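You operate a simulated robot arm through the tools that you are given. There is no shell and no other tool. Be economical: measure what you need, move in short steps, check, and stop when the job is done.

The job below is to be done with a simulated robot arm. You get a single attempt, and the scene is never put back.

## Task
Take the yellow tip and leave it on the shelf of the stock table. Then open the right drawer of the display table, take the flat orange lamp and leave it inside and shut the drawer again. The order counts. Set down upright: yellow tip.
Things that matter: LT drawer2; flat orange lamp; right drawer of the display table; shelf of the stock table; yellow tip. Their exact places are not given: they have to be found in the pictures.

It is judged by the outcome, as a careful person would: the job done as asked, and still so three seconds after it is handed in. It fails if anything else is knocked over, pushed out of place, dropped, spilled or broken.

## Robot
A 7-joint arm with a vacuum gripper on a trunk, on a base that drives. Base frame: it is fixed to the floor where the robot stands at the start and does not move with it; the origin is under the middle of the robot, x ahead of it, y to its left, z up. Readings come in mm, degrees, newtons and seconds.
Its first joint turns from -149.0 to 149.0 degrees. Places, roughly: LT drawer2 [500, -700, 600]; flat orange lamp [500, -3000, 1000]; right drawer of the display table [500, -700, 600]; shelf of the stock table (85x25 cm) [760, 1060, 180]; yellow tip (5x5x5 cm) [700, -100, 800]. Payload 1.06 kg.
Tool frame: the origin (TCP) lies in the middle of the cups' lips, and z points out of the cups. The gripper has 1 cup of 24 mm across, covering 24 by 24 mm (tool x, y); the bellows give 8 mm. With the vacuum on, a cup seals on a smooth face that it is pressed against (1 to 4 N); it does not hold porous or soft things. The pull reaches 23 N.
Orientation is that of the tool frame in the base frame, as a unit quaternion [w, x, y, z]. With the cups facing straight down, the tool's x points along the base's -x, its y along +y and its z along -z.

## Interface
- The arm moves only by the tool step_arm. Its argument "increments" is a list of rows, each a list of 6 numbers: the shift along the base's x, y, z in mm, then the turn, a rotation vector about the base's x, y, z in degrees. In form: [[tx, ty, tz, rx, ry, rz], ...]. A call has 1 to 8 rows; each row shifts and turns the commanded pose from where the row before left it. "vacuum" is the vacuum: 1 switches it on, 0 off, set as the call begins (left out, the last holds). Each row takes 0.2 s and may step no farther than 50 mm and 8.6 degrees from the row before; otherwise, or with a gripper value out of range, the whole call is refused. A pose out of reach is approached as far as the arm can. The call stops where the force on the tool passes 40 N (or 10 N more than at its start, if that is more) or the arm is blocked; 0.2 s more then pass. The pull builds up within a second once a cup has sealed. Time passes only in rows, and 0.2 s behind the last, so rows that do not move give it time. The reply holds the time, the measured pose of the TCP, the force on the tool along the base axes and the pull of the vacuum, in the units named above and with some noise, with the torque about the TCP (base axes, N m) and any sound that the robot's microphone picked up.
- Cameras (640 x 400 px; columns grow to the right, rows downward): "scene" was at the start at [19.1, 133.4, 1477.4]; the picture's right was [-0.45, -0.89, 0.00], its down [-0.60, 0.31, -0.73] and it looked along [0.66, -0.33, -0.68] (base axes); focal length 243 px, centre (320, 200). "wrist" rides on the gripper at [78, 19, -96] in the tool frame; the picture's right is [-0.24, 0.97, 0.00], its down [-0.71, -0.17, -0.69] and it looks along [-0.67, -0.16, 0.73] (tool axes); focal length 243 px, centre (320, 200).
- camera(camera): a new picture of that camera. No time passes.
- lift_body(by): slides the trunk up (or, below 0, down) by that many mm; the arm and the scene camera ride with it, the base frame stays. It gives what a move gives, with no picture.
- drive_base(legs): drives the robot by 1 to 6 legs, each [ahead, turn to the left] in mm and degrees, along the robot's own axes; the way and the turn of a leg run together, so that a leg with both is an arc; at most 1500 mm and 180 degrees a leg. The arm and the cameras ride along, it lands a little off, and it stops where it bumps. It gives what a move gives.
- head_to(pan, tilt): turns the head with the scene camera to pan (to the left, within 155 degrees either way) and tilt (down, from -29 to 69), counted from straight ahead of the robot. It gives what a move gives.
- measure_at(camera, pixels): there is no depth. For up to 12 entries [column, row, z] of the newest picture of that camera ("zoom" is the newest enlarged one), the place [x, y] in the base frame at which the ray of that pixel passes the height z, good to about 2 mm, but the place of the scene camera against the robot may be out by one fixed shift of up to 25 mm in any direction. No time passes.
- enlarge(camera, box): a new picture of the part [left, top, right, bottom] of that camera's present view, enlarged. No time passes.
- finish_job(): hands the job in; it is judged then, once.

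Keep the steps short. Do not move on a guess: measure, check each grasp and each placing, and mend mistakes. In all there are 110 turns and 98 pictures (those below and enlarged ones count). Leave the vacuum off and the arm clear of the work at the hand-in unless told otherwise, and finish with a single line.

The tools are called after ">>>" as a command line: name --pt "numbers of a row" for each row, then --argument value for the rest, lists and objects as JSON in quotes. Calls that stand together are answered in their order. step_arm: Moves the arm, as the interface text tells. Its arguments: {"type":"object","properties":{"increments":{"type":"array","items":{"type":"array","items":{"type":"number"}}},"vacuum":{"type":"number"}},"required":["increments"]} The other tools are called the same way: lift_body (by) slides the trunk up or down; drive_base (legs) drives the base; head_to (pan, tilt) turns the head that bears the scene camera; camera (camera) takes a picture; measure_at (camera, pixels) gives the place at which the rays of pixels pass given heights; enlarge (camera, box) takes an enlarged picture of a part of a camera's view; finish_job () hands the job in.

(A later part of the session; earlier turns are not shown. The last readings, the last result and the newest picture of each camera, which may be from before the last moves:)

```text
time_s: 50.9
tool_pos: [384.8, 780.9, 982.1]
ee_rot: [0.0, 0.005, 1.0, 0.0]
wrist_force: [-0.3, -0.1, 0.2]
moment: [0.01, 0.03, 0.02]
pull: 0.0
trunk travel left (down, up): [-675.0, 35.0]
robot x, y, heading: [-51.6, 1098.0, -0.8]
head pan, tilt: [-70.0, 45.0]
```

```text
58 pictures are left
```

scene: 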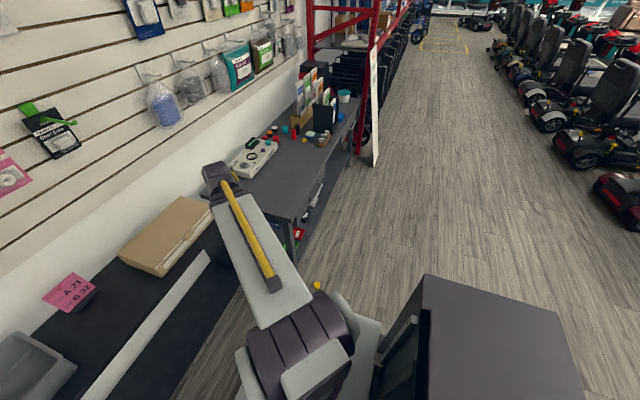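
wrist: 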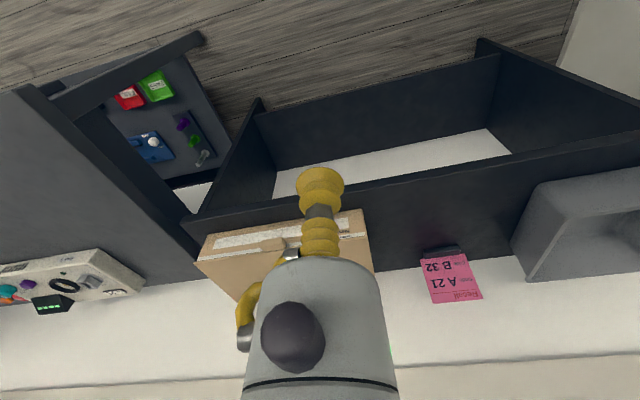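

>>> step_arm --pt "-22 -39 0 0 0 0" --pt "-22 -39 0 0 0 0" --pt "-22 -39 0 0 0 0" --pt "-22 -39 0 0 0 0" --pt "-22 -39 0 0 0 0" --pt "-22 -39 0 0 0 0" --pt "-22 -39 0 0 0 0"

>>> camera --camera "wrist"

```text
time_s: 52.5
tool_pos: [228.9, 506.9, 980.5]
ee_rot: [0.001, 0.005, 1.0, -0.001]
wrist_force: [-0.9, -0.1, 0.1]
moment: [0.0, 0.02, 0.01]
pull: 0.0
trunk travel left (down, up): [-675.0, 35.0]
robot x, y, heading: [-51.8, 1100.1, -0.7]
head pan, tilt: [-70.0, 45.0]
```

```text
57 pictures are left
```

wrist: 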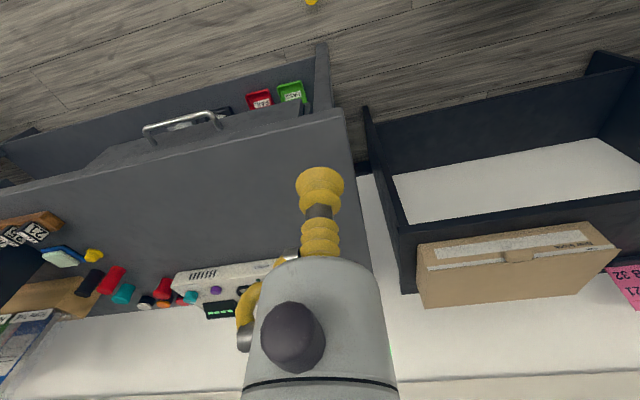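

The tip is visible at the top edge (311,1). I'll measure it, the display table corner, and the drawer handle.

>>> measure_at --camera "wrist" --pixels '[[311, 1, 40], [311, 1, 0], [343, 110, 725], [323, 45, 0], [362, 108, 730], [3, 190, 725]]'

>>> measure_at --camera "scene" --pixels '[[317, 285, 40], [317, 285, 20]]'

```text
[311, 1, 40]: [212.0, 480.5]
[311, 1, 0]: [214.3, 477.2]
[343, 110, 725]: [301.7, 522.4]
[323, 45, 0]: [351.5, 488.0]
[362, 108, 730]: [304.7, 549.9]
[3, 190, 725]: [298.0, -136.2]
```

```text
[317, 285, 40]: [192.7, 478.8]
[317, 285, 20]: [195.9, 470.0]
```

The tip is at (212, 480) and the table edge at x≈300. I'll shift to x≈170 for clearance, then lower the trunk.

>>> step_arm --pt "-30 -10 0 0 0 0.3" --pt "-28 -15 0 0 0 0.3"

>>> lift_body --by -300

>>> lift_body --by -200

>>> camera --camera "scene"

>>> camera --camera "wrist"

```text
time_s: 53.1
tool_pos: [170.3, 485.2, 981.7]
ee_rot: [0.001, 0.0, 1.0, 0.0]
wrist_force: [-0.9, 0.3, -0.7]
moment: [0.04, 0.0, 0.01]
pull: 0.1
trunk travel left (down, up): [-675.0, 35.0]
robot x, y, heading: [-53.0, 1097.5, -0.4]
head pan, tilt: [-70.0, 45.0]
```

```text
time_s: 56.1
tool_pos: [170.9, 485.3, 679.9]
ee_rot: [0.001, -0.001, 1.0, 0.0]
wrist_force: [1.0, -0.7, 0.2]
moment: [0.03, -0.01, -0.02]
pull: 0.1
trunk travel left (down, up): [-375.0, 335.0]
robot x, y, heading: [-53.1, 1096.0, -0.5]
head pan, tilt: [-70.0, 45.0]
```

```text
time_s: 58.3
tool_pos: [171.1, 485.1, 480.4]
ee_rot: [0.001, -0.001, 1.0, -0.001]
wrist_force: [-0.4, -1.0, -0.3]
moment: [0.01, 0.01, -0.01]
pull: 0.0
trunk travel left (down, up): [-175.0, 535.0]
robot x, y, heading: [-54.9, 1093.8, -0.5]
head pan, tilt: [-70.0, 45.0]
```

```text
56 pictures are left
```

scene: 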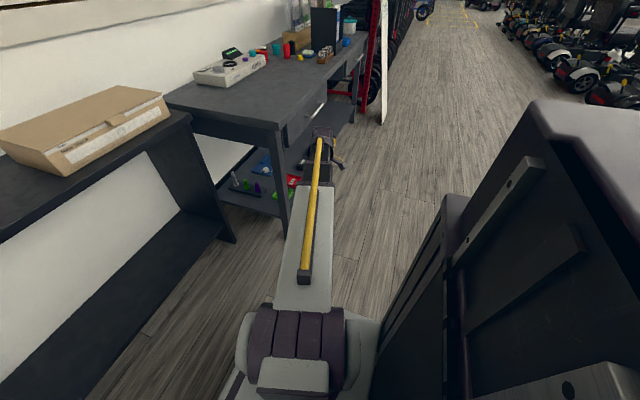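

```text
55 pictures are left
```

wrist: 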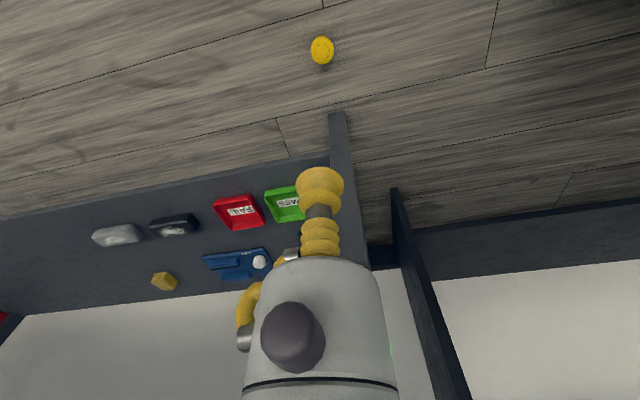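

The tip is upright at (322,49). I'll lower further and measure.

>>> lift_body --by -150

>>> step_arm --pt "0 0 -45 0 0 0" --pt "0 0 -45 0 0 0" --pt "0 0 -40 0 0 0"

>>> enlarge --camera "wrist" --box '[240, 20, 432, 140]'

```text
time_s: 60.0
tool_pos: [171.4, 485.3, 331.6]
ee_rot: [0.001, 0.0, 1.0, 0.001]
wrist_force: [-0.4, -0.1, -0.1]
moment: [0.0, 0.0, 0.01]
pull: 0.2
trunk travel left (down, up): [-25.0, 685.0]
robot x, y, heading: [-52.6, 1092.3, -0.4]
head pan, tilt: [-70.0, 45.0]
```

```text
time_s: 60.9
tool_pos: [171.4, 484.8, 200.2]
ee_rot: [0.001, -0.001, 1.0, 0.0]
wrist_force: [0.5, 0.1, -0.1]
moment: [0.0, -0.02, 0.01]
pull: 0.1
trunk travel left (down, up): [-25.0, 685.0]
robot x, y, heading: [-50.3, 1097.6, -1.0]
head pan, tilt: [-70.0, 45.0]
```

```text
3.33 times, centred on (336, 80) of wrist
```

zoom: 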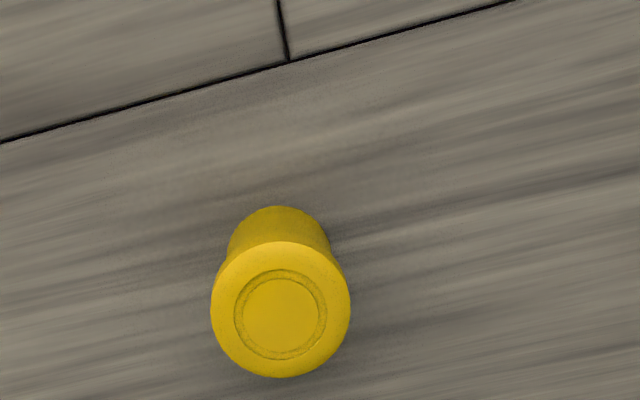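

>>> measure_at --camera "zoom" --pixels '[[280, 314, 35], [280, 314, 40], [280, 314, 45], [280, 314, 50], [278, 207, 0], [211, 310, 42], [350, 310, 42]]'

```text
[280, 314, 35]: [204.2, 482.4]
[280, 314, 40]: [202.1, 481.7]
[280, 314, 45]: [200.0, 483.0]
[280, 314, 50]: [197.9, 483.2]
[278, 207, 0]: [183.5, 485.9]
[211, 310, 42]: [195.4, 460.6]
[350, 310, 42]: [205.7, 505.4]
```

The tip's centre is (201, 483) with its top at z≈43. I'll move above it and check.

>>> step_arm --pt "15 0 -45 0 0 0" --pt "15 -2 -45 0 0 0" --pt "0 0 -45 0 0 0" --pt "0 0 -10 0 0 0" --vacuum 1

>>> enlarge --camera "wrist" --box '[256, 110, 384, 210]'

```text
time_s: 61.9
tool_pos: [203.1, 483.1, 55.9]
ee_rot: [0.001, 0.0, 1.0, -0.001]
wrist_force: [-0.2, -0.8, 0.3]
moment: [-0.02, -0.03, 0.04]
pull: 0.1
trunk travel left (down, up): [-25.0, 685.0]
robot x, y, heading: [-50.1, 1096.2, -0.7]
head pan, tilt: [-70.0, 45.0]
```

```text
4.00 times, centred on (320, 160) of wrist
```

zoom: 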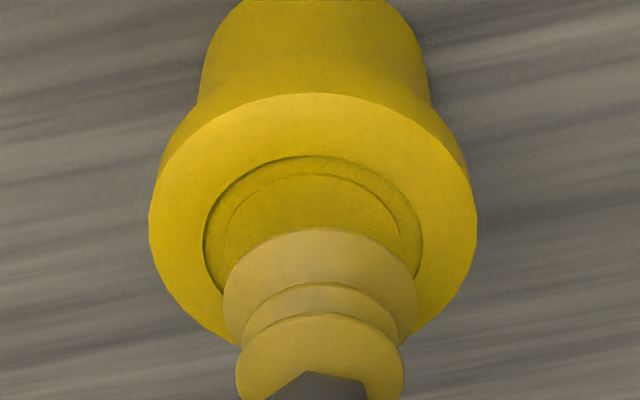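

>>> step_arm --pt "-1 -1 -4 0 0 0" --pt "0 0 -3 0 0 0" --pt "0 0 0 0 0 0"

>>> enlarge --camera "wrist" --box '[256, 110, 384, 210]'

```text
time_s: 62.6
tool_pos: [199.3, 482.3, 46.1]
ee_rot: [0.001, -0.002, 1.0, 0.001]
wrist_force: [-0.1, 0.9, 0.3]
moment: [-0.02, -0.02, 0.02]
pull: 23.3
trunk travel left (down, up): [-25.0, 685.0]
robot x, y, heading: [-54.0, 1097.7, -0.8]
head pan, tilt: [-70.0, 45.0]
```

```text
4.00 times, centred on (320, 160) of wrist
```

zoom: 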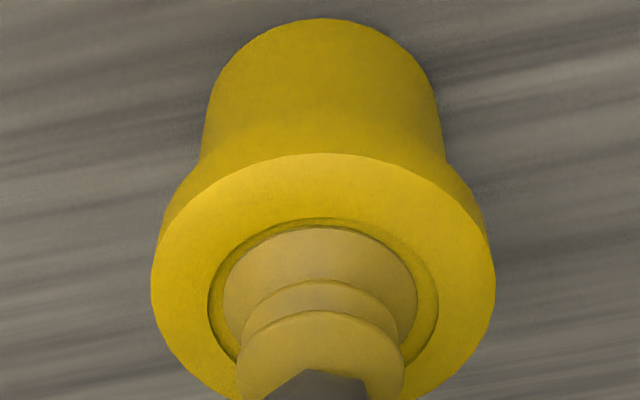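

Sealed and centred at 23 N, with the tip's bottom about 46 mm below the TCP. I'll lift gently, away from the table leg.

>>> step_arm --pt "0 0 8 0 0 0" --pt "0 0 20 0 0 0" --pt "0 0 30 0 0 0" --pt "-10 10 35 0 0 0" --pt "-15 20 35 0 0 0" --pt "-15 20 35 0 0 0" --pt "-15 20 35 0 0 0" --pt "0 0 20 0 0 0"

>>> head_to --pan 0 --tilt 30

>>> camera --camera "scene"

```text
time_s: 64.5
tool_pos: [144.7, 549.3, 265.8]
ee_rot: [0.001, -0.001, 1.0, -0.001]
wrist_force: [0.7, -0.4, -0.5]
moment: [-0.02, 0.0, -0.01]
pull: 22.7
trunk travel left (down, up): [-25.0, 685.0]
robot x, y, heading: [-53.8, 1095.1, -0.5]
head pan, tilt: [-70.0, 45.0]
```

```text
time_s: 65.9
tool_pos: [144.7, 548.7, 264.6]
ee_rot: [0.001, -0.001, 1.0, 0.001]
wrist_force: [0.2, -0.4, -0.9]
moment: [-0.04, -0.01, -0.01]
pull: 22.6
trunk travel left (down, up): [-25.0, 685.0]
robot x, y, heading: [-49.8, 1094.1, -0.9]
head pan, tilt: [0.0, 30.0]
```

```text
51 pictures are left
```

scene: 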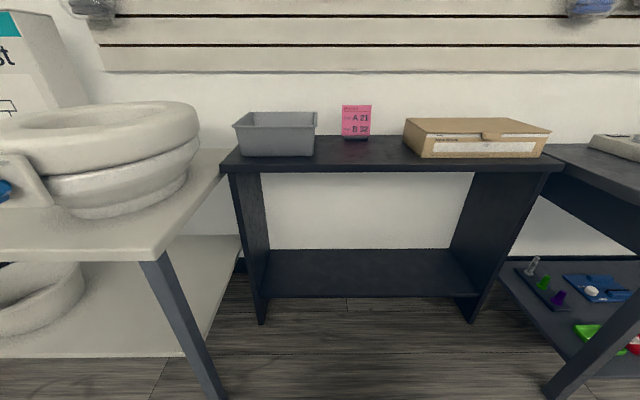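

The clear view shows the stock shelf from columns 265 to 478 and rows 250 to 297. I'll measure it.

>>> measure_at --camera "scene" --pixels '[[265, 296, 180], [480, 294, 180], [270, 250, 180], [453, 249, 180], [222, 170, 700], [565, 168, 700], [370, 270, 180], [262, 322, 0], [473, 321, 0]]'

>>> enlarge --camera "scene" --box '[210, 140, 570, 340]'

```text
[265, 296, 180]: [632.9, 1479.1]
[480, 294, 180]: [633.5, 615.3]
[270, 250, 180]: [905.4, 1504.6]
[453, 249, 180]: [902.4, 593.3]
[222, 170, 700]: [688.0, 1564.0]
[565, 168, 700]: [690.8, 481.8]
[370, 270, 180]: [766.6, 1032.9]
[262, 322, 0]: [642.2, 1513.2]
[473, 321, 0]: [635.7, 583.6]
```

```text
1.78 times, centred on (390, 240) of scene
```

zoom: 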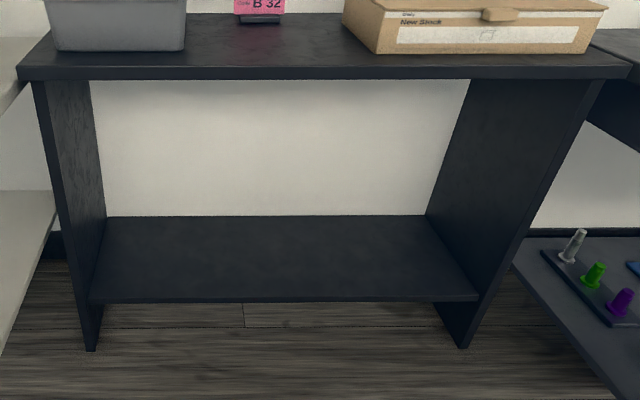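

The shelf spans x 633–890 and y 605–1490. The tip goes at about (720, 1050). I'll swing around in an arc in front of the tables.

>>> step_arm --pt "22 13 10 0 0 0" --pt "33 20 5 0 0 0" --pt "33 21 5 0 0 0" --pt "40 28 0 0 0 0" --pt "41 29 0 0 0 0" --pt "35 35 0 0 0 0" --pt "36 36 0 0 0 0" --pt "28 40 0 0 0 0"

>>> step_arm --pt "29 41 0 0 0 0" --pt "21 43 0 0 0 0" --pt "21 44 0 0 0 0" --pt "13 44 0 0 0 0" --pt "12 44 0 0 0 0" --pt "10 35 0 0 0 0" --pt "5 20 0 0 0 0" --pt "0 0 0 0 0 0"

>>> camera --camera "scene"

```text
refused: row 5 steps farther than a row can; nothing moved
```

```text
refused: row 1 steps farther than a row can; nothing moved
```

```text
49 pictures are left
```

scene: 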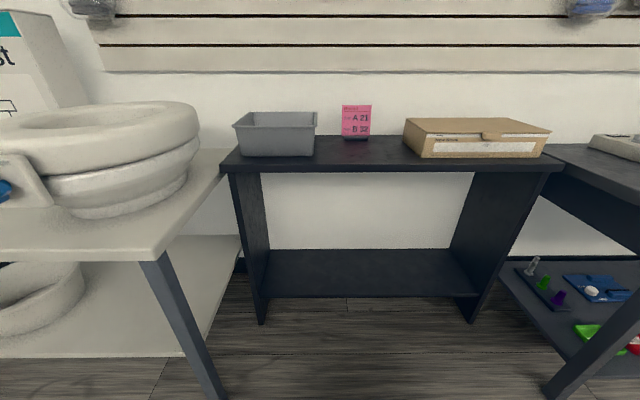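

The rows were too long, so I'll use shorter ones.

>>> step_arm --pt "22 13 10 0 0 0" --pt "33 20 5 0 0 0" --pt "33 21 5 0 0 0" --pt "35 25 0 0 0 0" --pt "35 25 0 0 0 0" --pt "30 31 0 0 0 0" --pt "30 33 0 0 0 0" --pt "24 36 0 0 0 0"

>>> step_arm --pt "25 38 0 0 0 0" --pt "22 40 0 0 0 0" --pt "20 43 0 0 0 0" --pt "18 43 0 0 0 0" --pt "13 43 0 0 0 0" --pt "12 43 0 0 0 0" --pt "10 40 0 0 0 0" --pt "5 20 0 0 0 0"

>>> camera --camera "scene"

>>> camera --camera "wrist"

```text
time_s: 67.7
tool_pos: [388.1, 755.8, 287.3]
ee_rot: [0.001, 0.0, 1.0, 0.0]
wrist_force: [0.2, 0.3, -0.9]
moment: [-0.03, 0.01, -0.01]
pull: 22.5
trunk travel left (down, up): [-25.0, 685.0]
robot x, y, heading: [-49.5, 1098.0, -0.6]
head pan, tilt: [0.0, 30.0]
```

```text
time_s: 69.5
tool_pos: [511.9, 1068.2, 286.0]
ee_rot: [0.001, 0.0, 1.0, 0.0]
wrist_force: [-1.0, 0.5, -0.4]
moment: [0.0, 0.03, 0.01]
pull: 22.6
trunk travel left (down, up): [-25.0, 685.0]
robot x, y, heading: [-52.1, 1095.3, -0.4]
head pan, tilt: [0.0, 30.0]
```

```text
48 pictures are left
```

scene: 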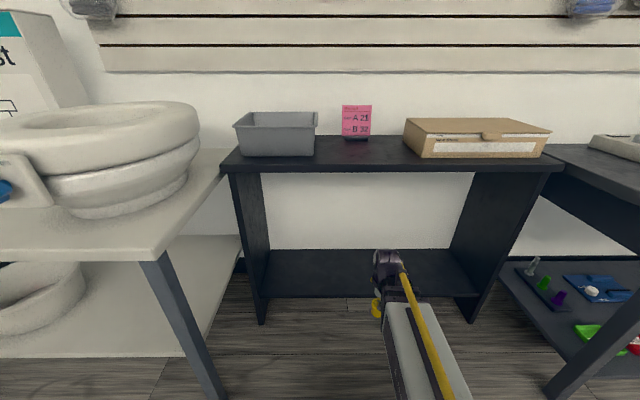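

```text
47 pictures are left
```

wrist: 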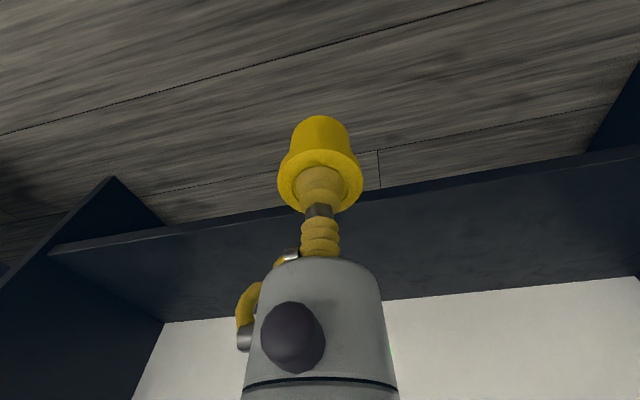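

The arm is well below the tabletop's underside. I'll move straight in over the shelf.

>>> step_arm --pt "20 0 0 0 0 0" --pt "35 0 0 0 0 0" --pt "35 0 0 0 0 0" --pt "35 0 0 0 0 0" --pt "35 0 0 0 0 0" --pt "30 0 0 0 0 0" --pt "20 0 0 0 0 0"

>>> camera --camera "wrist"

```text
time_s: 71.1
tool_pos: [721.5, 1066.5, 283.4]
ee_rot: [0.001, -0.001, 1.0, -0.001]
wrist_force: [1.2, 0.4, -0.4]
moment: [0.03, 0.03, -0.01]
pull: 23.2
trunk travel left (down, up): [-25.0, 685.0]
robot x, y, heading: [-51.3, 1097.2, -0.5]
head pan, tilt: [0.0, 30.0]
```

```text
46 pictures are left
```

wrist: 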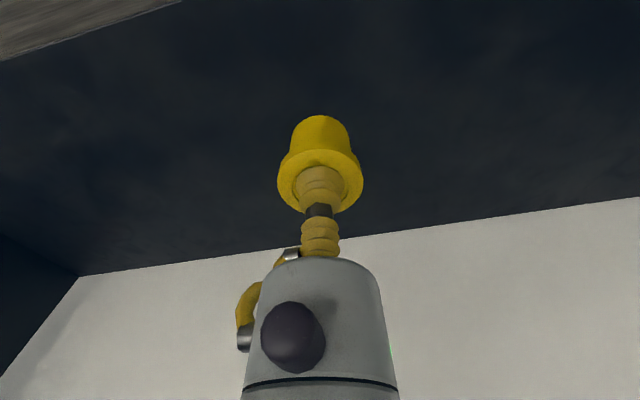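

Over the shelf now, with the front edge visible at top left. I'll measure it to verify the shelf height, and descend partway.

>>> measure_at --camera "wrist" --pixels '[[180, 1, 180], [180, 1, 190], [180, 1, 170], [20, 55, 180]]'

>>> step_arm --pt "0 0 -20 0 0 0" --pt "0 0 -15 0 0 0" --pt "0 0 -8 0 0 0" --pt "0 0 0 0 0 0"

>>> camera --camera "wrist"

```text
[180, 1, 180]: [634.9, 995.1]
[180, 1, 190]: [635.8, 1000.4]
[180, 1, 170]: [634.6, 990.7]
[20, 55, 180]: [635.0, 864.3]
```

```text
time_s: 72.1
tool_pos: [721.9, 1066.9, 242.4]
ee_rot: [0.0, -0.001, 1.0, 0.0]
wrist_force: [0.4, -0.1, -0.8]
moment: [0.0, 0.0, 0.01]
pull: 22.7
trunk travel left (down, up): [-25.0, 685.0]
robot x, y, heading: [-53.0, 1096.8, -0.8]
head pan, tilt: [0.0, 30.0]
```

```text
45 pictures are left
```

wrist: 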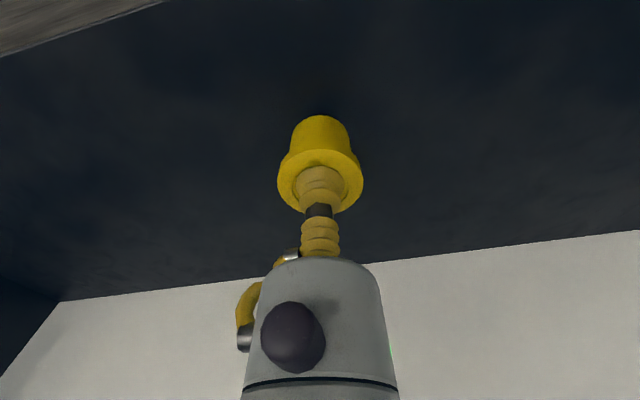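

A shadow appears beneath the tip, so it's close. I'll lower by a few mm at a time until the force rises.

>>> step_arm --pt "0 0 -4 0 0 0" --pt "0 0 -3 0 0 0" --pt "0 0 -3 0 0 0" --pt "0 0 0 0 0 0"

>>> step_arm --pt "0 0 -2 0 0 0" --pt "0 0 -2 0 0 0" --pt "0 0 0 0 0 0"

```text
time_s: 73.1
tool_pos: [722.6, 1065.9, 232.4]
ee_rot: [0.0, -0.002, 1.0, 0.001]
wrist_force: [-0.1, 0.4, -1.5]
moment: [0.01, 0.01, 0.01]
pull: 22.4
trunk travel left (down, up): [-25.0, 685.0]
robot x, y, heading: [-53.2, 1097.4, -0.6]
head pan, tilt: [0.0, 30.0]
```

```text
time_s: 73.9
tool_pos: [722.0, 1065.5, 227.4]
ee_rot: [0.001, -0.001, 1.0, 0.0]
wrist_force: [0.3, 0.6, 0.4]
moment: [0.01, -0.01, -0.01]
pull: 23.5
trunk travel left (down, up): [-25.0, 685.0]
robot x, y, heading: [-52.2, 1092.4, -0.6]
head pan, tilt: [0.0, 30.0]
```

>>> step_arm --pt "0 0 -2 0 0 0" --pt "0 0 -1.5 0 0 0" --pt "0 0 0 0 0 0"

>>> enlarge --camera "wrist" --box '[256, 80, 384, 180]'

```text
time_s: 74.7
tool_pos: [723.1, 1065.6, 225.8]
ee_rot: [0.0, -0.001, 1.0, 0.0]
wrist_force: [1.5, -0.6, 1.2]
moment: [-0.03, -0.03, -0.04]
pull: 22.5
trunk travel left (down, up): [-25.0, 685.0]
robot x, y, heading: [-52.1, 1094.8, -0.5]
head pan, tilt: [0.0, 30.0]
```

```text
4.00 times, centred on (320, 130) of wrist
```

zoom: 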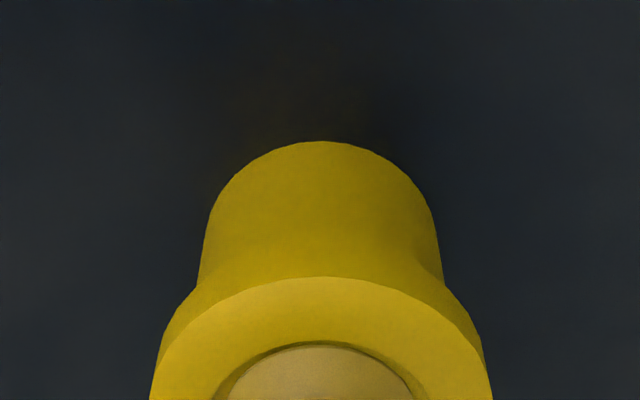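

>>> step_arm --pt "0 0 -1.5 0 0 0" --pt "0 0 -1.5 0 0 0" --pt "0 0 0 0 0 0"

```text
time_s: 75.5
tool_pos: [722.4, 1066.8, 224.6]
ee_rot: [0.002, 0.001, 1.0, -0.001]
wrist_force: [-0.3, -3.3, 15.5]
moment: [-0.02, 0.04, 0.02]
pull: 22.6
trunk travel left (down, up): [-25.0, 685.0]
robot x, y, heading: [-52.9, 1095.1, -0.6]
head pan, tilt: [0.0, 30.0]
```

Firm contact (15 N). I'll ease back up slightly and release the vacuum.

>>> step_arm --pt "0 0 2 0 0 0" --pt "0 0 0 0 0 0"

>>> step_arm --pt "0 0 0 0 0 0" --pt "0 0 0 0 0 0" --pt "0 0 0 0 0 0" --pt "0 0 0 0 0 0" --pt "0 0 0 0 0 0" --vacuum 0

```text
time_s: 76.1
tool_pos: [721.6, 1067.0, 225.9]
ee_rot: [0.0, -0.002, 1.0, 0.0]
wrist_force: [1.4, -1.3, 2.9]
moment: [-0.03, -0.02, 0.04]
pull: 23.5
trunk travel left (down, up): [-25.0, 685.0]
robot x, y, heading: [-49.0, 1094.2, -0.7]
head pan, tilt: [0.0, 30.0]
```

```text
time_s: 77.3
tool_pos: [722.7, 1065.6, 224.6]
ee_rot: [0.002, -0.001, 1.0, 0.0]
wrist_force: [0.0, 0.4, 0.7]
moment: [-0.03, 0.03, 0.0]
pull: 0.0
trunk travel left (down, up): [-25.0, 685.0]
robot x, y, heading: [-50.8, 1094.0, -0.8]
head pan, tilt: [0.0, 30.0]
```

The vacuum is off and the pull is 0. I'll rise slowly and check the tip stays.

>>> step_arm --pt "0 0 4 0 0 0" --pt "0 0 8 0 0 0" --pt "0 0 20 0 0 0" --pt "0 0 35 0 0 0"

>>> camera --camera "wrist"

```text
time_s: 78.3
tool_pos: [720.3, 1066.5, 289.5]
ee_rot: [0.001, -0.001, 1.0, 0.0]
wrist_force: [0.6, -0.4, 0.8]
moment: [0.02, 0.0, 0.05]
pull: 0.0
trunk travel left (down, up): [-25.0, 685.0]
robot x, y, heading: [-51.5, 1097.6, -0.7]
head pan, tilt: [0.0, 30.0]
```

```text
43 pictures are left
```

wrist: 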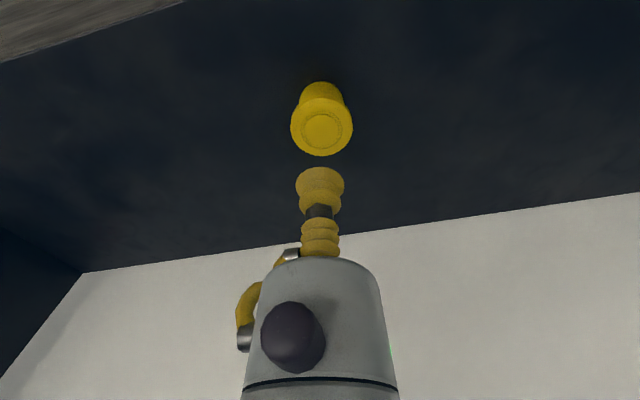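

The yellow tip stands upright on the shelf. I'll withdraw the arm straight out.

>>> step_arm --pt "-30 0 0 0 0 0" --pt "-45 0 0 0 0 0" --pt "-45 0 0 0 0 0" --pt "-45 0 0 0 0 0" --pt "-40 0 0 0 0 0"

>>> lift_body --by 150

>>> enlarge --camera "scene" --box '[240, 180, 500, 340]'

```text
time_s: 79.5
tool_pos: [513.5, 1067.3, 294.2]
ee_rot: [0.0, -0.002, 1.0, -0.001]
wrist_force: [0.0, -0.3, -0.2]
moment: [0.03, -0.01, 0.02]
pull: 0.0
trunk travel left (down, up): [-25.0, 685.0]
robot x, y, heading: [-50.9, 1099.2, -0.8]
head pan, tilt: [0.0, 30.0]
```

```text
time_s: 81.2
tool_pos: [512.7, 1066.4, 442.7]
ee_rot: [0.001, -0.001, 1.0, 0.0]
wrist_force: [-0.1, -0.9, -0.2]
moment: [0.02, 0.03, 0.04]
pull: 0.0
trunk travel left (down, up): [-175.0, 535.0]
robot x, y, heading: [-53.1, 1098.6, -0.8]
head pan, tilt: [0.0, 30.0]
```

```text
2.46 times, centred on (370, 260) of scene
```

zoom: 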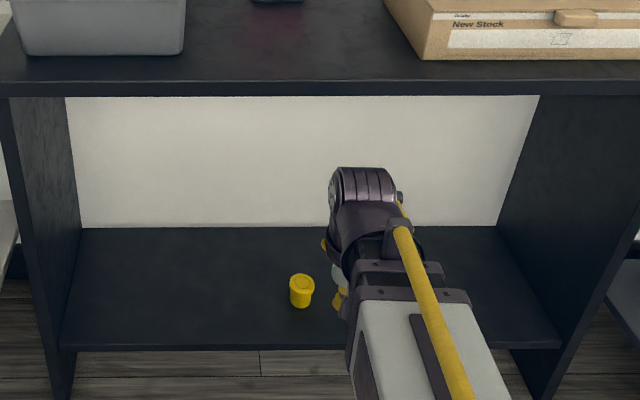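

The tip is upright and well inside the shelf. Next I'll drive to face the right drawer of the display table.

>>> drive_base --legs '[[-400, 0], [0, -90], [1000, 0], [600, 0], [0, 90]]'

>>> head_to --pan -5 --tilt 25

>>> camera --camera "scene"

```text
time_s: 99.1
tool_pos: [181.1, -524.8, 443.3]
ee_rot: [0.001, -0.018, 1.0, 0.0]
wrist_force: [-0.4, 0.1, 0.6]
moment: [0.02, 0.03, 0.02]
pull: 0.0
trunk travel left (down, up): [-175.0, 535.0]
robot x, y, heading: [-384.1, -514.7, 1.4]
head pan, tilt: [0.0, 30.0]
```

```text
time_s: 99.8
tool_pos: [180.3, -524.7, 443.8]
ee_rot: [0.001, -0.018, 1.0, 0.0]
wrist_force: [0.5, 0.5, 0.5]
moment: [-0.01, 0.0, -0.01]
pull: 0.1
trunk travel left (down, up): [-175.0, 535.0]
robot x, y, heading: [-388.7, -514.7, 1.5]
head pan, tilt: [-5.0, 25.0]
```

```text
41 pictures are left
```

scene: 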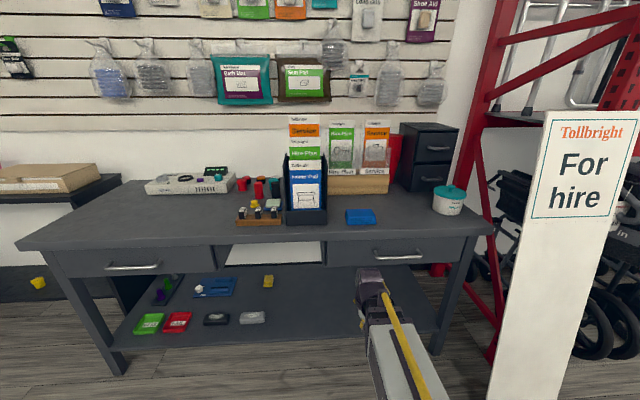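

Good view: the right drawer front spans (327–467, 242–265), with its handle at (397,258). I'll zoom on it and on the tip.

>>> enlarge --camera "scene" --box '[317, 220, 487, 290]'

>>> measure_at --camera "zoom" --pixels '[[320, 200, 640]]'

>>> enlarge --camera "scene" --box '[18, 264, 66, 304]'

>>> measure_at --camera "scene" --pixels '[[20, 246, 715], [470, 236, 715], [327, 266, 630], [467, 262, 630], [372, 261, 640], [424, 256, 640], [113, 373, 0], [437, 352, 0], [490, 372, 0]]'

```text
3.76 times, centred on (402, 255) of scene
```

zoom: 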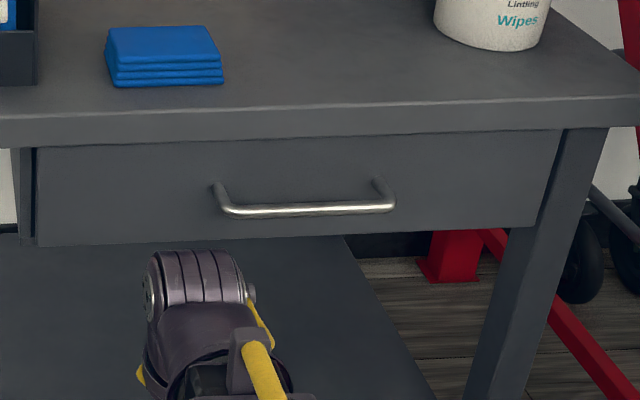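

```text
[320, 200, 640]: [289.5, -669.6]
```

```text
10.00 times, centred on (42, 284) of scene
```

zoom: 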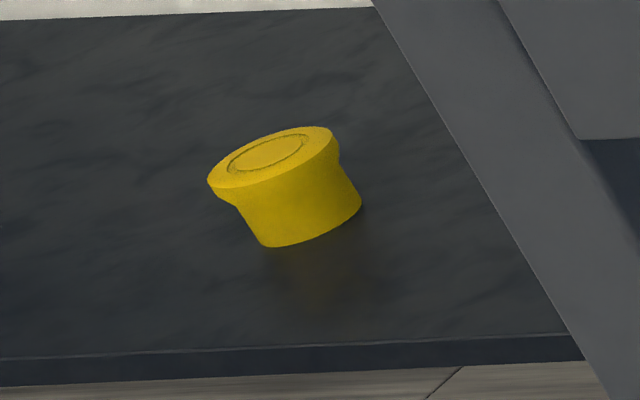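

```text
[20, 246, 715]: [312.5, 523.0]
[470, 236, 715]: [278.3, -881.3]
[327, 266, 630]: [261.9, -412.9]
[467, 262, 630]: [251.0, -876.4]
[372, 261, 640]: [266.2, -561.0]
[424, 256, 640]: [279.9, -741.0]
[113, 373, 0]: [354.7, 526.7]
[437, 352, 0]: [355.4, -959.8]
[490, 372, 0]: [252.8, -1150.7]
```

The tip is standing fine. For the drawer, the face spans about z 596–690 at x≈305. I'll hold it by suction left of the handle with the tool horizontal, so first I'll back off 200 mm for room and start rotating the tool.

>>> drive_base --legs '[[-200, -1.5]]'

>>> step_arm --pt "30 0 40 0 0 -1.0" --pt "40 0 25 0 0 0" --pt "40 0 25 0 0 0" --pt "40 0 25 0 0 0" --pt "30 10 35 0 0 0" --pt "20 10 40 0 0 0"

```text
time_s: 101.4
tool_pos: [-27.6, -540.3, 443.6]
ee_rot: [0.001, -0.006, 1.0, 0.0]
wrist_force: [0.4, 0.1, 0.2]
moment: [0.0, -0.02, 0.0]
pull: 0.0
trunk travel left (down, up): [-175.0, 535.0]
robot x, y, heading: [-596.7, -521.0, 0.3]
head pan, tilt: [-5.0, 25.0]
```

```text
time_s: 102.8
tool_pos: [174.5, -522.4, 631.0]
ee_rot: [0.0, 0.003, 1.0, -0.001]
wrist_force: [0.1, 0.0, 0.8]
moment: [0.0, 0.01, -0.01]
pull: 0.0
trunk travel left (down, up): [-175.0, 535.0]
robot x, y, heading: [-596.2, -514.9, -0.0]
head pan, tilt: [-5.0, 25.0]
```

Now I'll rotate the tool to horizontal (facing +x), about the y axis.

>>> step_arm --pt "0 4 0 0 -8.2 0" --pt "0 4 0 0 -8.2 0" --pt "0 4 0 0 -8.2 0" --pt "0 4 0 0 -8.2 0" --pt "0 4 0 0 -8.2 0" --pt "0 4 0 0 -8.2 0"

>>> step_arm --pt "0 0 0 0 -8.2 0" --pt "0 0 0 0 -8.2 0" --pt "0 0 0 0 -8.2 0" --pt "0 0 0 0 -8.2 0" --pt "0 0 0 0 -8 0" --pt "0 0 0 0 0 0"

>>> camera --camera "wrist"

>>> head_to --pan 0 --tilt 25

>>> camera --camera "scene"

```text
time_s: 104.2
tool_pos: [173.9, -494.8, 633.7]
ee_rot: [0.418, 0.002, 0.908, 0.002]
wrist_force: [-0.8, 0.7, -0.4]
moment: [0.04, 0.02, 0.03]
pull: 0.0
trunk travel left (down, up): [-175.0, 535.0]
robot x, y, heading: [-592.7, -519.8, 0.0]
head pan, tilt: [-5.0, 25.0]
```

```text
time_s: 105.6
tool_pos: [173.6, -492.0, 632.0]
ee_rot: [0.672, -0.006, 0.741, 0.01]
wrist_force: [0.4, 0.1, -0.3]
moment: [0.02, -0.03, 0.03]
pull: 0.0
out of reach, approached as far as the arm can: row 5
trunk travel left (down, up): [-175.0, 535.0]
robot x, y, heading: [-599.2, -516.1, -0.1]
head pan, tilt: [-5.0, 25.0]
```

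```text
38 pictures are left
```

wrist: 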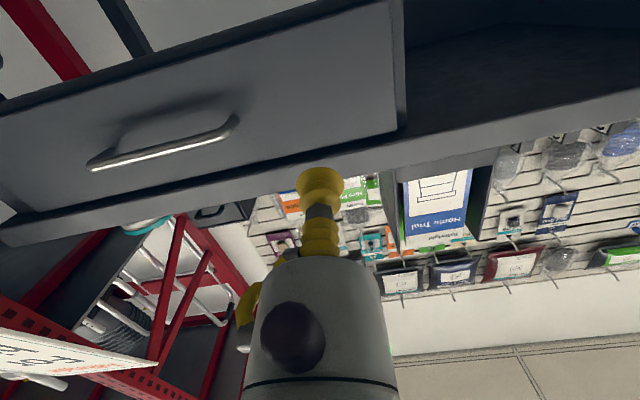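

```text
time_s: 106.2
tool_pos: [175.0, -490.3, 631.1]
ee_rot: [0.672, -0.007, 0.74, 0.01]
wrist_force: [0.8, 0.2, -0.5]
moment: [-0.01, 0.0, -0.02]
pull: 0.0
trunk travel left (down, up): [-175.0, 535.0]
robot x, y, heading: [-595.6, -520.0, 0.1]
head pan, tilt: [0.0, 25.0]
```

```text
37 pictures are left
```

scene: 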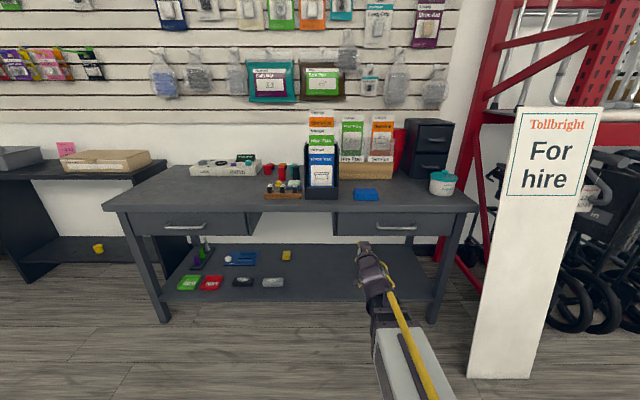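

The tool is 84° up, 5.6° short at a joint limit. Lowering the trunk while raising the arm, and extending, should allow the rest.

>>> lift_body --by -120

>>> step_arm --pt "15 0 40 0 0 0" --pt "15 0 40 0 0 0" --pt "15 0 40 0 0 0" --pt "15 0 8 0 -2.8 0" --pt "0 0 0 0 -2.8 0" --pt "0 0 0 0 0 0"

>>> camera --camera "wrist"

```text
time_s: 107.7
tool_pos: [173.8, -491.9, 512.2]
ee_rot: [0.672, -0.007, 0.741, 0.01]
wrist_force: [0.2, 0.7, 0.1]
moment: [0.0, -0.02, 0.01]
pull: 0.0
trunk travel left (down, up): [-55.0, 655.0]
robot x, y, heading: [-589.7, -520.2, 0.1]
head pan, tilt: [0.0, 25.0]
```

```text
time_s: 109.1
tool_pos: [234.8, -490.6, 640.9]
ee_rot: [0.707, -0.007, 0.707, 0.01]
wrist_force: [-0.1, 0.2, -0.5]
moment: [0.01, 0.04, 0.03]
pull: 0.0
trunk travel left (down, up): [-55.0, 655.0]
robot x, y, heading: [-594.7, -513.9, 0.1]
head pan, tilt: [0.0, 25.0]
```

```text
36 pictures are left
```

wrist: 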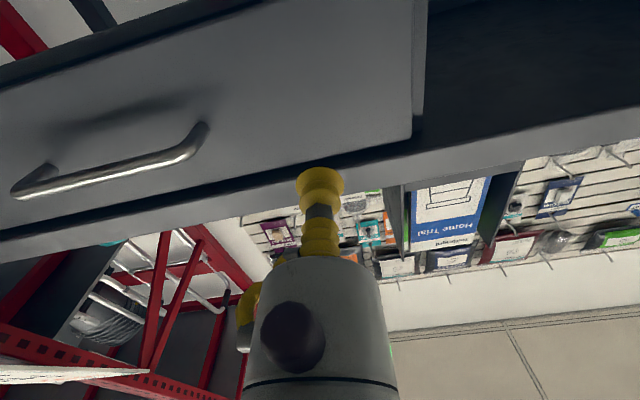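

Horizontal now. The projected contact is at about (320,120) in the wrist view, on the flat of the drawer face to the left of the handle. I'll advance with the vacuum on.

>>> step_arm --pt "25 0 -3 0 0 0" --pt "15 0 -2 0 0 0" --pt "8 0 0 0 0 0" --pt "5 0 0 0 0 0" --pt "4 0 0 0 0 0" --pt "0 0 0 0 0 0" --vacuum 1

>>> camera --camera "wrist"

```text
time_s: 110.5
tool_pos: [291.3, -493.7, 635.3]
ee_rot: [0.707, -0.007, 0.707, 0.009]
wrist_force: [0.7, 0.5, 0.9]
moment: [0.01, -0.03, -0.01]
pull: 0.1
trunk travel left (down, up): [-55.0, 655.0]
robot x, y, heading: [-596.0, -520.2, -0.0]
head pan, tilt: [0.0, 25.0]
```

```text
35 pictures are left
```

wrist: 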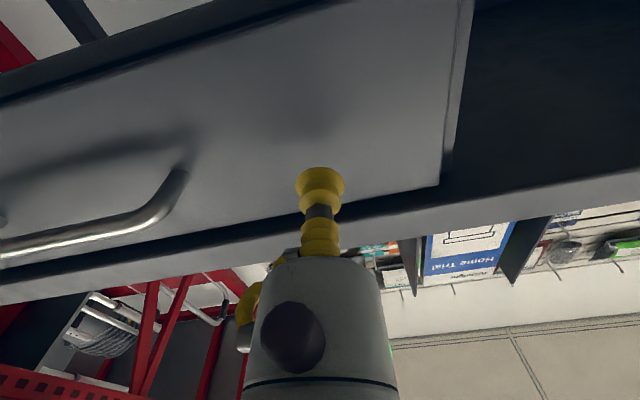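

>>> step_arm --pt "5 0 0 0 0 0" --pt "4 0 0 0 0 0" --pt "3 0 0 0 0 0" --pt "3 0 0 0 0 0" --pt "0 0 0 0 0 0"

```text
time_s: 111.7
tool_pos: [305.0, -492.3, 634.3]
ee_rot: [0.707, -0.007, 0.707, 0.009]
wrist_force: [0.1, -0.1, 0.1]
moment: [-0.03, 0.03, 0.02]
pull: 0.1
trunk travel left (down, up): [-55.0, 655.0]
robot x, y, heading: [-591.9, -515.4, -0.3]
head pan, tilt: [0.0, 25.0]
```

>>> step_arm --pt "4 0 0 0 0 0" --pt "3 0 0 0 0 0" --pt "3 0 0 0 0 0" --pt "0 0 0 0 0 0"

>>> step_arm --pt "2 0 0 0 0 0" --pt "2 0 0 0 0 0" --pt "0 0 0 0 0 0" --pt "0 0 0 0 0 0"

>>> enlarge --camera "wrist" --box '[220, 110, 420, 235]'

```text
time_s: 112.7
tool_pos: [315.5, -492.8, 635.8]
ee_rot: [0.707, -0.007, 0.707, 0.01]
wrist_force: [-0.5, 0.2, 0.4]
moment: [-0.03, 0.0, -0.02]
pull: 0.0
trunk travel left (down, up): [-55.0, 655.0]
robot x, y, heading: [-595.1, -519.4, 0.1]
head pan, tilt: [0.0, 25.0]
```

```text
time_s: 113.7
tool_pos: [320.8, -491.2, 635.1]
ee_rot: [0.707, -0.007, 0.707, 0.01]
wrist_force: [-1.8, 3.4, -2.4]
moment: [0.05, 0.0, -0.22]
pull: 23.0
trunk travel left (down, up): [-55.0, 655.0]
robot x, y, heading: [-595.6, -520.0, -0.0]
head pan, tilt: [0.0, 25.0]
```

```text
3.20 times, centred on (320, 172) of wrist
```

zoom: 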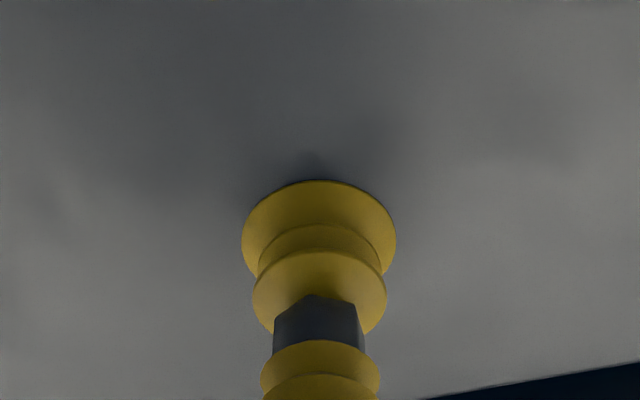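

Sealed on the drawer face (23 N). I'll pull slowly.

>>> step_arm --pt "-3 0 0 0 0 0" --pt "-5 0 0 0 0 0" --pt "-6 0 0 0 0 0" --pt "-8 0 0 0 0 0" --pt "-8 0 0 0 0 0" --pt "-10 0 0 0 0 0"

```text
time_s: 115.1
tool_pos: [279.1, -491.9, 634.7]
ee_rot: [0.707, -0.007, 0.707, 0.01]
wrist_force: [0.5, 6.5, 7.5]
moment: [-0.13, 0.01, -0.16]
pull: 22.7
trunk travel left (down, up): [-55.0, 655.0]
robot x, y, heading: [-597.1, -519.3, 0.3]
head pan, tilt: [0.0, 25.0]
```

It's opening (42 mm). I'll continue, relieving the side force slightly.

>>> step_arm --pt "-10 0.7 0.7 0 0 0" --pt "-12 0.3 0.3 0 0 0" --pt "-12 0 0 0 0 0" --pt "-12 0 0 0 0 0" --pt "-12 0 0 0 0 0" --pt "-12 0 0 0 0 0"

>>> step_arm --pt "-12 0 0 0 0 0" --pt "-12 0 0 0 0 0" --pt "-12 0 0 0 0 0" --pt "-12 0 0 0 0 0" --pt "-12 0 0 0 0 0" --pt "-12 0 0 0 0 0" --pt "-12 0 0 0 0 0" --pt "-6 0 0 0 0 0"

>>> camera --camera "scene"

```text
time_s: 116.5
tool_pos: [210.6, -492.5, 634.0]
ee_rot: [0.706, -0.006, 0.708, 0.009]
wrist_force: [-0.9, -6.0, -4.9]
moment: [-0.04, 0.02, -0.04]
pull: 22.7
trunk travel left (down, up): [-55.0, 655.0]
robot x, y, heading: [-593.9, -518.7, 0.2]
head pan, tilt: [0.0, 25.0]
```

```text
time_s: 118.3
tool_pos: [130.2, -490.3, 637.4]
ee_rot: [0.707, -0.007, 0.707, 0.009]
wrist_force: [0.0, -2.0, -4.6]
moment: [0.06, -0.05, 0.03]
pull: 23.0
out of reach, approached as far as the arm can: row 7, 8
trunk travel left (down, up): [-55.0, 655.0]
robot x, y, heading: [-594.2, -519.3, -0.2]
head pan, tilt: [0.0, 25.0]
```

```text
33 pictures are left
```

scene: 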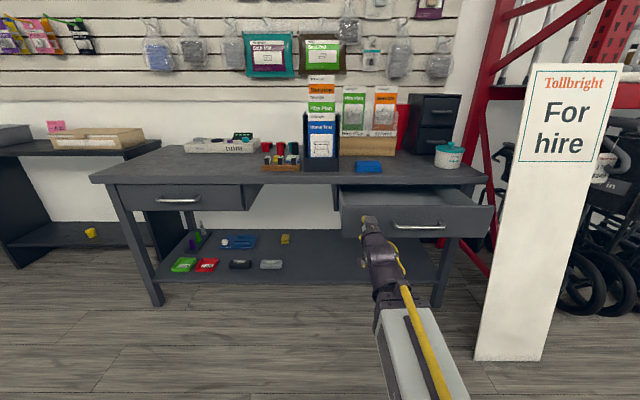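

The drawer is open about 190 mm. I'll open it slightly more by backing the base 50 mm.

>>> drive_base --legs '[[-50, 0]]'

>>> step_arm --pt "0 0 0 0 0 0" --pt "0 0 0 0 0 0" --pt "0 0 0 0 0 0" --pt "0 0 0 0 0 0" --vacuum 0

```text
time_s: 119.2
tool_pos: [80.8, -491.4, 636.7]
ee_rot: [0.707, -0.007, 0.707, 0.01]
wrist_force: [2.6, -3.6, -5.0]
moment: [-0.06, 0.01, 0.01]
pull: 23.2
trunk travel left (down, up): [-55.0, 655.0]
robot x, y, heading: [-642.8, -519.0, -0.1]
head pan, tilt: [0.0, 25.0]
```

```text
time_s: 120.2
tool_pos: [82.0, -491.0, 638.3]
ee_rot: [0.707, -0.007, 0.707, 0.009]
wrist_force: [0.2, 0.5, 0.5]
moment: [0.01, 0.0, 0.0]
pull: 0.2
trunk travel left (down, up): [-55.0, 655.0]
robot x, y, heading: [-643.2, -515.8, 0.0]
head pan, tilt: [0.0, 25.0]
```

The drawer is released, open about 240 mm. I'll back away, return the tool to pointing down, and raise the trunk.

>>> drive_base --legs '[[-130, 0]]'

>>> step_arm --pt "0 0 0 0 8.2 0" --pt "0 0 0 0 8.2 0" --pt "0 0 0 0 8.2 0" --pt "0 0 0 0 8.2 0" --pt "0 0 0 0 8.2 0" --pt "0 0 0 0 8.2 0" --pt "0 0 0 0 8.2 0" --pt "0 0 0 0 8.2 0"

>>> step_arm --pt "0 0 0 0 8.2 0" --pt "0 0 0 0 8.2 0" --pt "0 0 0 0 8 0"

>>> lift_body --by 500

>>> head_to --pan -80 --tilt 25

>>> camera --camera "scene"

```text
time_s: 121.5
tool_pos: [-47.2, -490.6, 638.8]
ee_rot: [0.707, -0.007, 0.707, 0.009]
wrist_force: [0.0, -0.2, 0.3]
moment: [-0.01, 0.01, -0.02]
pull: 0.0
trunk travel left (down, up): [-55.0, 655.0]
robot x, y, heading: [-769.6, -516.2, -0.2]
head pan, tilt: [0.0, 25.0]
```

```text
time_s: 123.3
tool_pos: [-48.6, -491.2, 638.0]
ee_rot: [0.21, 0.0, 0.978, 0.012]
wrist_force: [0.0, -1.3, 0.5]
moment: [-0.02, -0.01, -0.03]
pull: 0.1
trunk travel left (down, up): [-55.0, 655.0]
robot x, y, heading: [-770.1, -522.7, 0.2]
head pan, tilt: [0.0, 25.0]
```

```text
time_s: 124.1
tool_pos: [-48.0, -492.8, 637.7]
ee_rot: [-0.002, 0.001, 1.0, 0.011]
wrist_force: [0.5, 0.0, -1.1]
moment: [0.01, 0.0, -0.04]
pull: 0.1
trunk travel left (down, up): [-55.0, 655.0]
robot x, y, heading: [-768.0, -516.2, -0.0]
head pan, tilt: [0.0, 25.0]
```

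```text
refused: 500 is not a number from -400 to 400
```

```text
time_s: 125.7
tool_pos: [-47.5, -490.9, 637.8]
ee_rot: [0.0, 0.002, 1.0, 0.011]
wrist_force: [0.0, 0.2, 0.1]
moment: [0.0, 0.01, 0.0]
pull: 0.0
trunk travel left (down, up): [-55.0, 655.0]
robot x, y, heading: [-771.9, -518.2, 0.2]
head pan, tilt: [-80.0, 25.0]
```

```text
32 pictures are left
```

scene: 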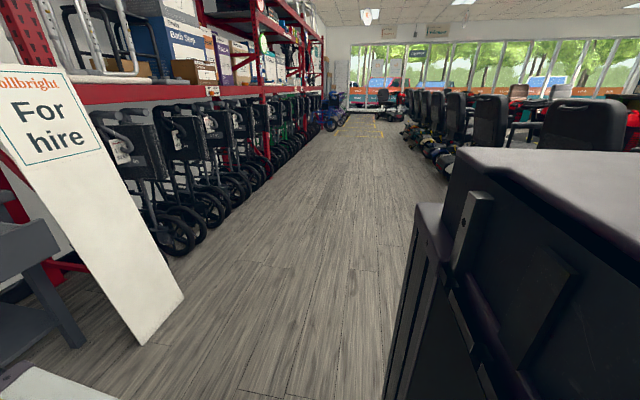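

The aisle is clear. I'll raise the trunk and drive along it toward the lamp's bay, then face the rack.

>>> lift_body --by 400

>>> step_arm --pt "0 0 0 -1.26 0 0.2"

>>> drive_base --legs '[[0, -90], [1200, 0], [1000, 0], [0, 90]]'

>>> head_to --pan 0 --tilt 20

>>> camera --camera "scene"

```text
time_s: 129.5
tool_pos: [-47.1, -491.3, 1038.6]
ee_rot: [-0.001, 0.003, 1.0, 0.011]
wrist_force: [-0.7, -0.2, 0.2]
moment: [-0.04, 0.0, -0.02]
pull: 0.1
trunk travel left (down, up): [-455.0, 255.0]
robot x, y, heading: [-768.3, -520.2, 0.2]
head pan, tilt: [-80.0, 25.0]
```

```text
time_s: 129.9
tool_pos: [-47.7, -492.0, 1038.1]
ee_rot: [0.0, 0.0, 1.0, 0.0]
wrist_force: [-0.2, 0.1, 0.5]
moment: [0.0, -0.02, 0.02]
pull: 0.0
trunk travel left (down, up): [-455.0, 255.0]
robot x, y, heading: [-770.7, -511.9, 0.2]
head pan, tilt: [-80.0, 25.0]
```

```text
time_s: 148.6
tool_pos: [27.1, -2778.5, 1036.7]
ee_rot: [0.0, 0.007, 1.0, 0.0]
wrist_force: [-0.2, 0.3, -0.5]
moment: [-0.01, 0.06, -0.01]
pull: 0.0
trunk travel left (down, up): [-455.0, 255.0]
robot x, y, heading: [-698.9, -2795.9, -0.5]
head pan, tilt: [-80.0, 25.0]
```

```text
time_s: 150.1
tool_pos: [27.1, -2779.1, 1038.3]
ee_rot: [-0.001, 0.006, 1.0, -0.001]
wrist_force: [-0.1, -0.1, 0.0]
moment: [0.02, -0.04, 0.0]
pull: 0.0
trunk travel left (down, up): [-455.0, 255.0]
robot x, y, heading: [-697.4, -2796.4, -0.7]
head pan, tilt: [0.0, 20.0]
```

```text
31 pictures are left
```

scene: 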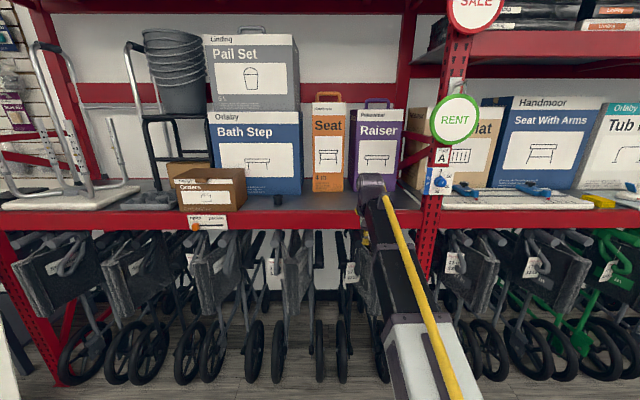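

I'll zoom in around the carton to find the orange lamp.

>>> enlarge --camera "scene" --box '[165, 150, 325, 250]'

>>> enlarge --camera "scene" --box '[300, 150, 460, 250]'

```text
4.00 times, centred on (245, 200) of scene
```

zoom: 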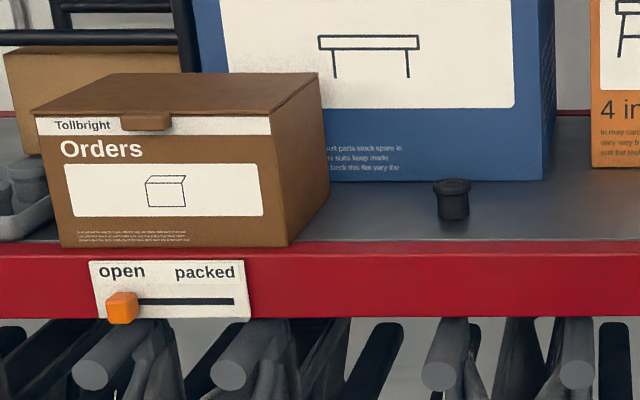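

```text
4.00 times, centred on (380, 200) of scene
```

zoom: 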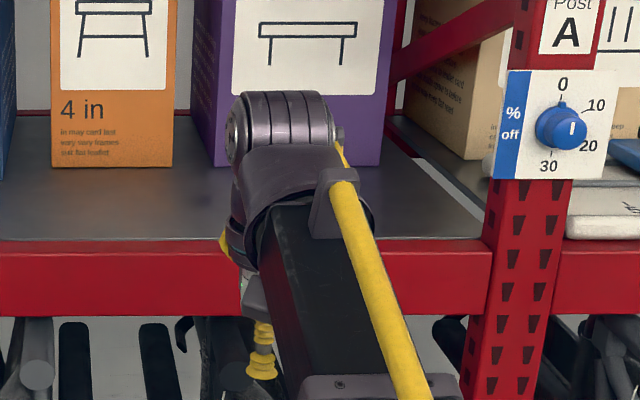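

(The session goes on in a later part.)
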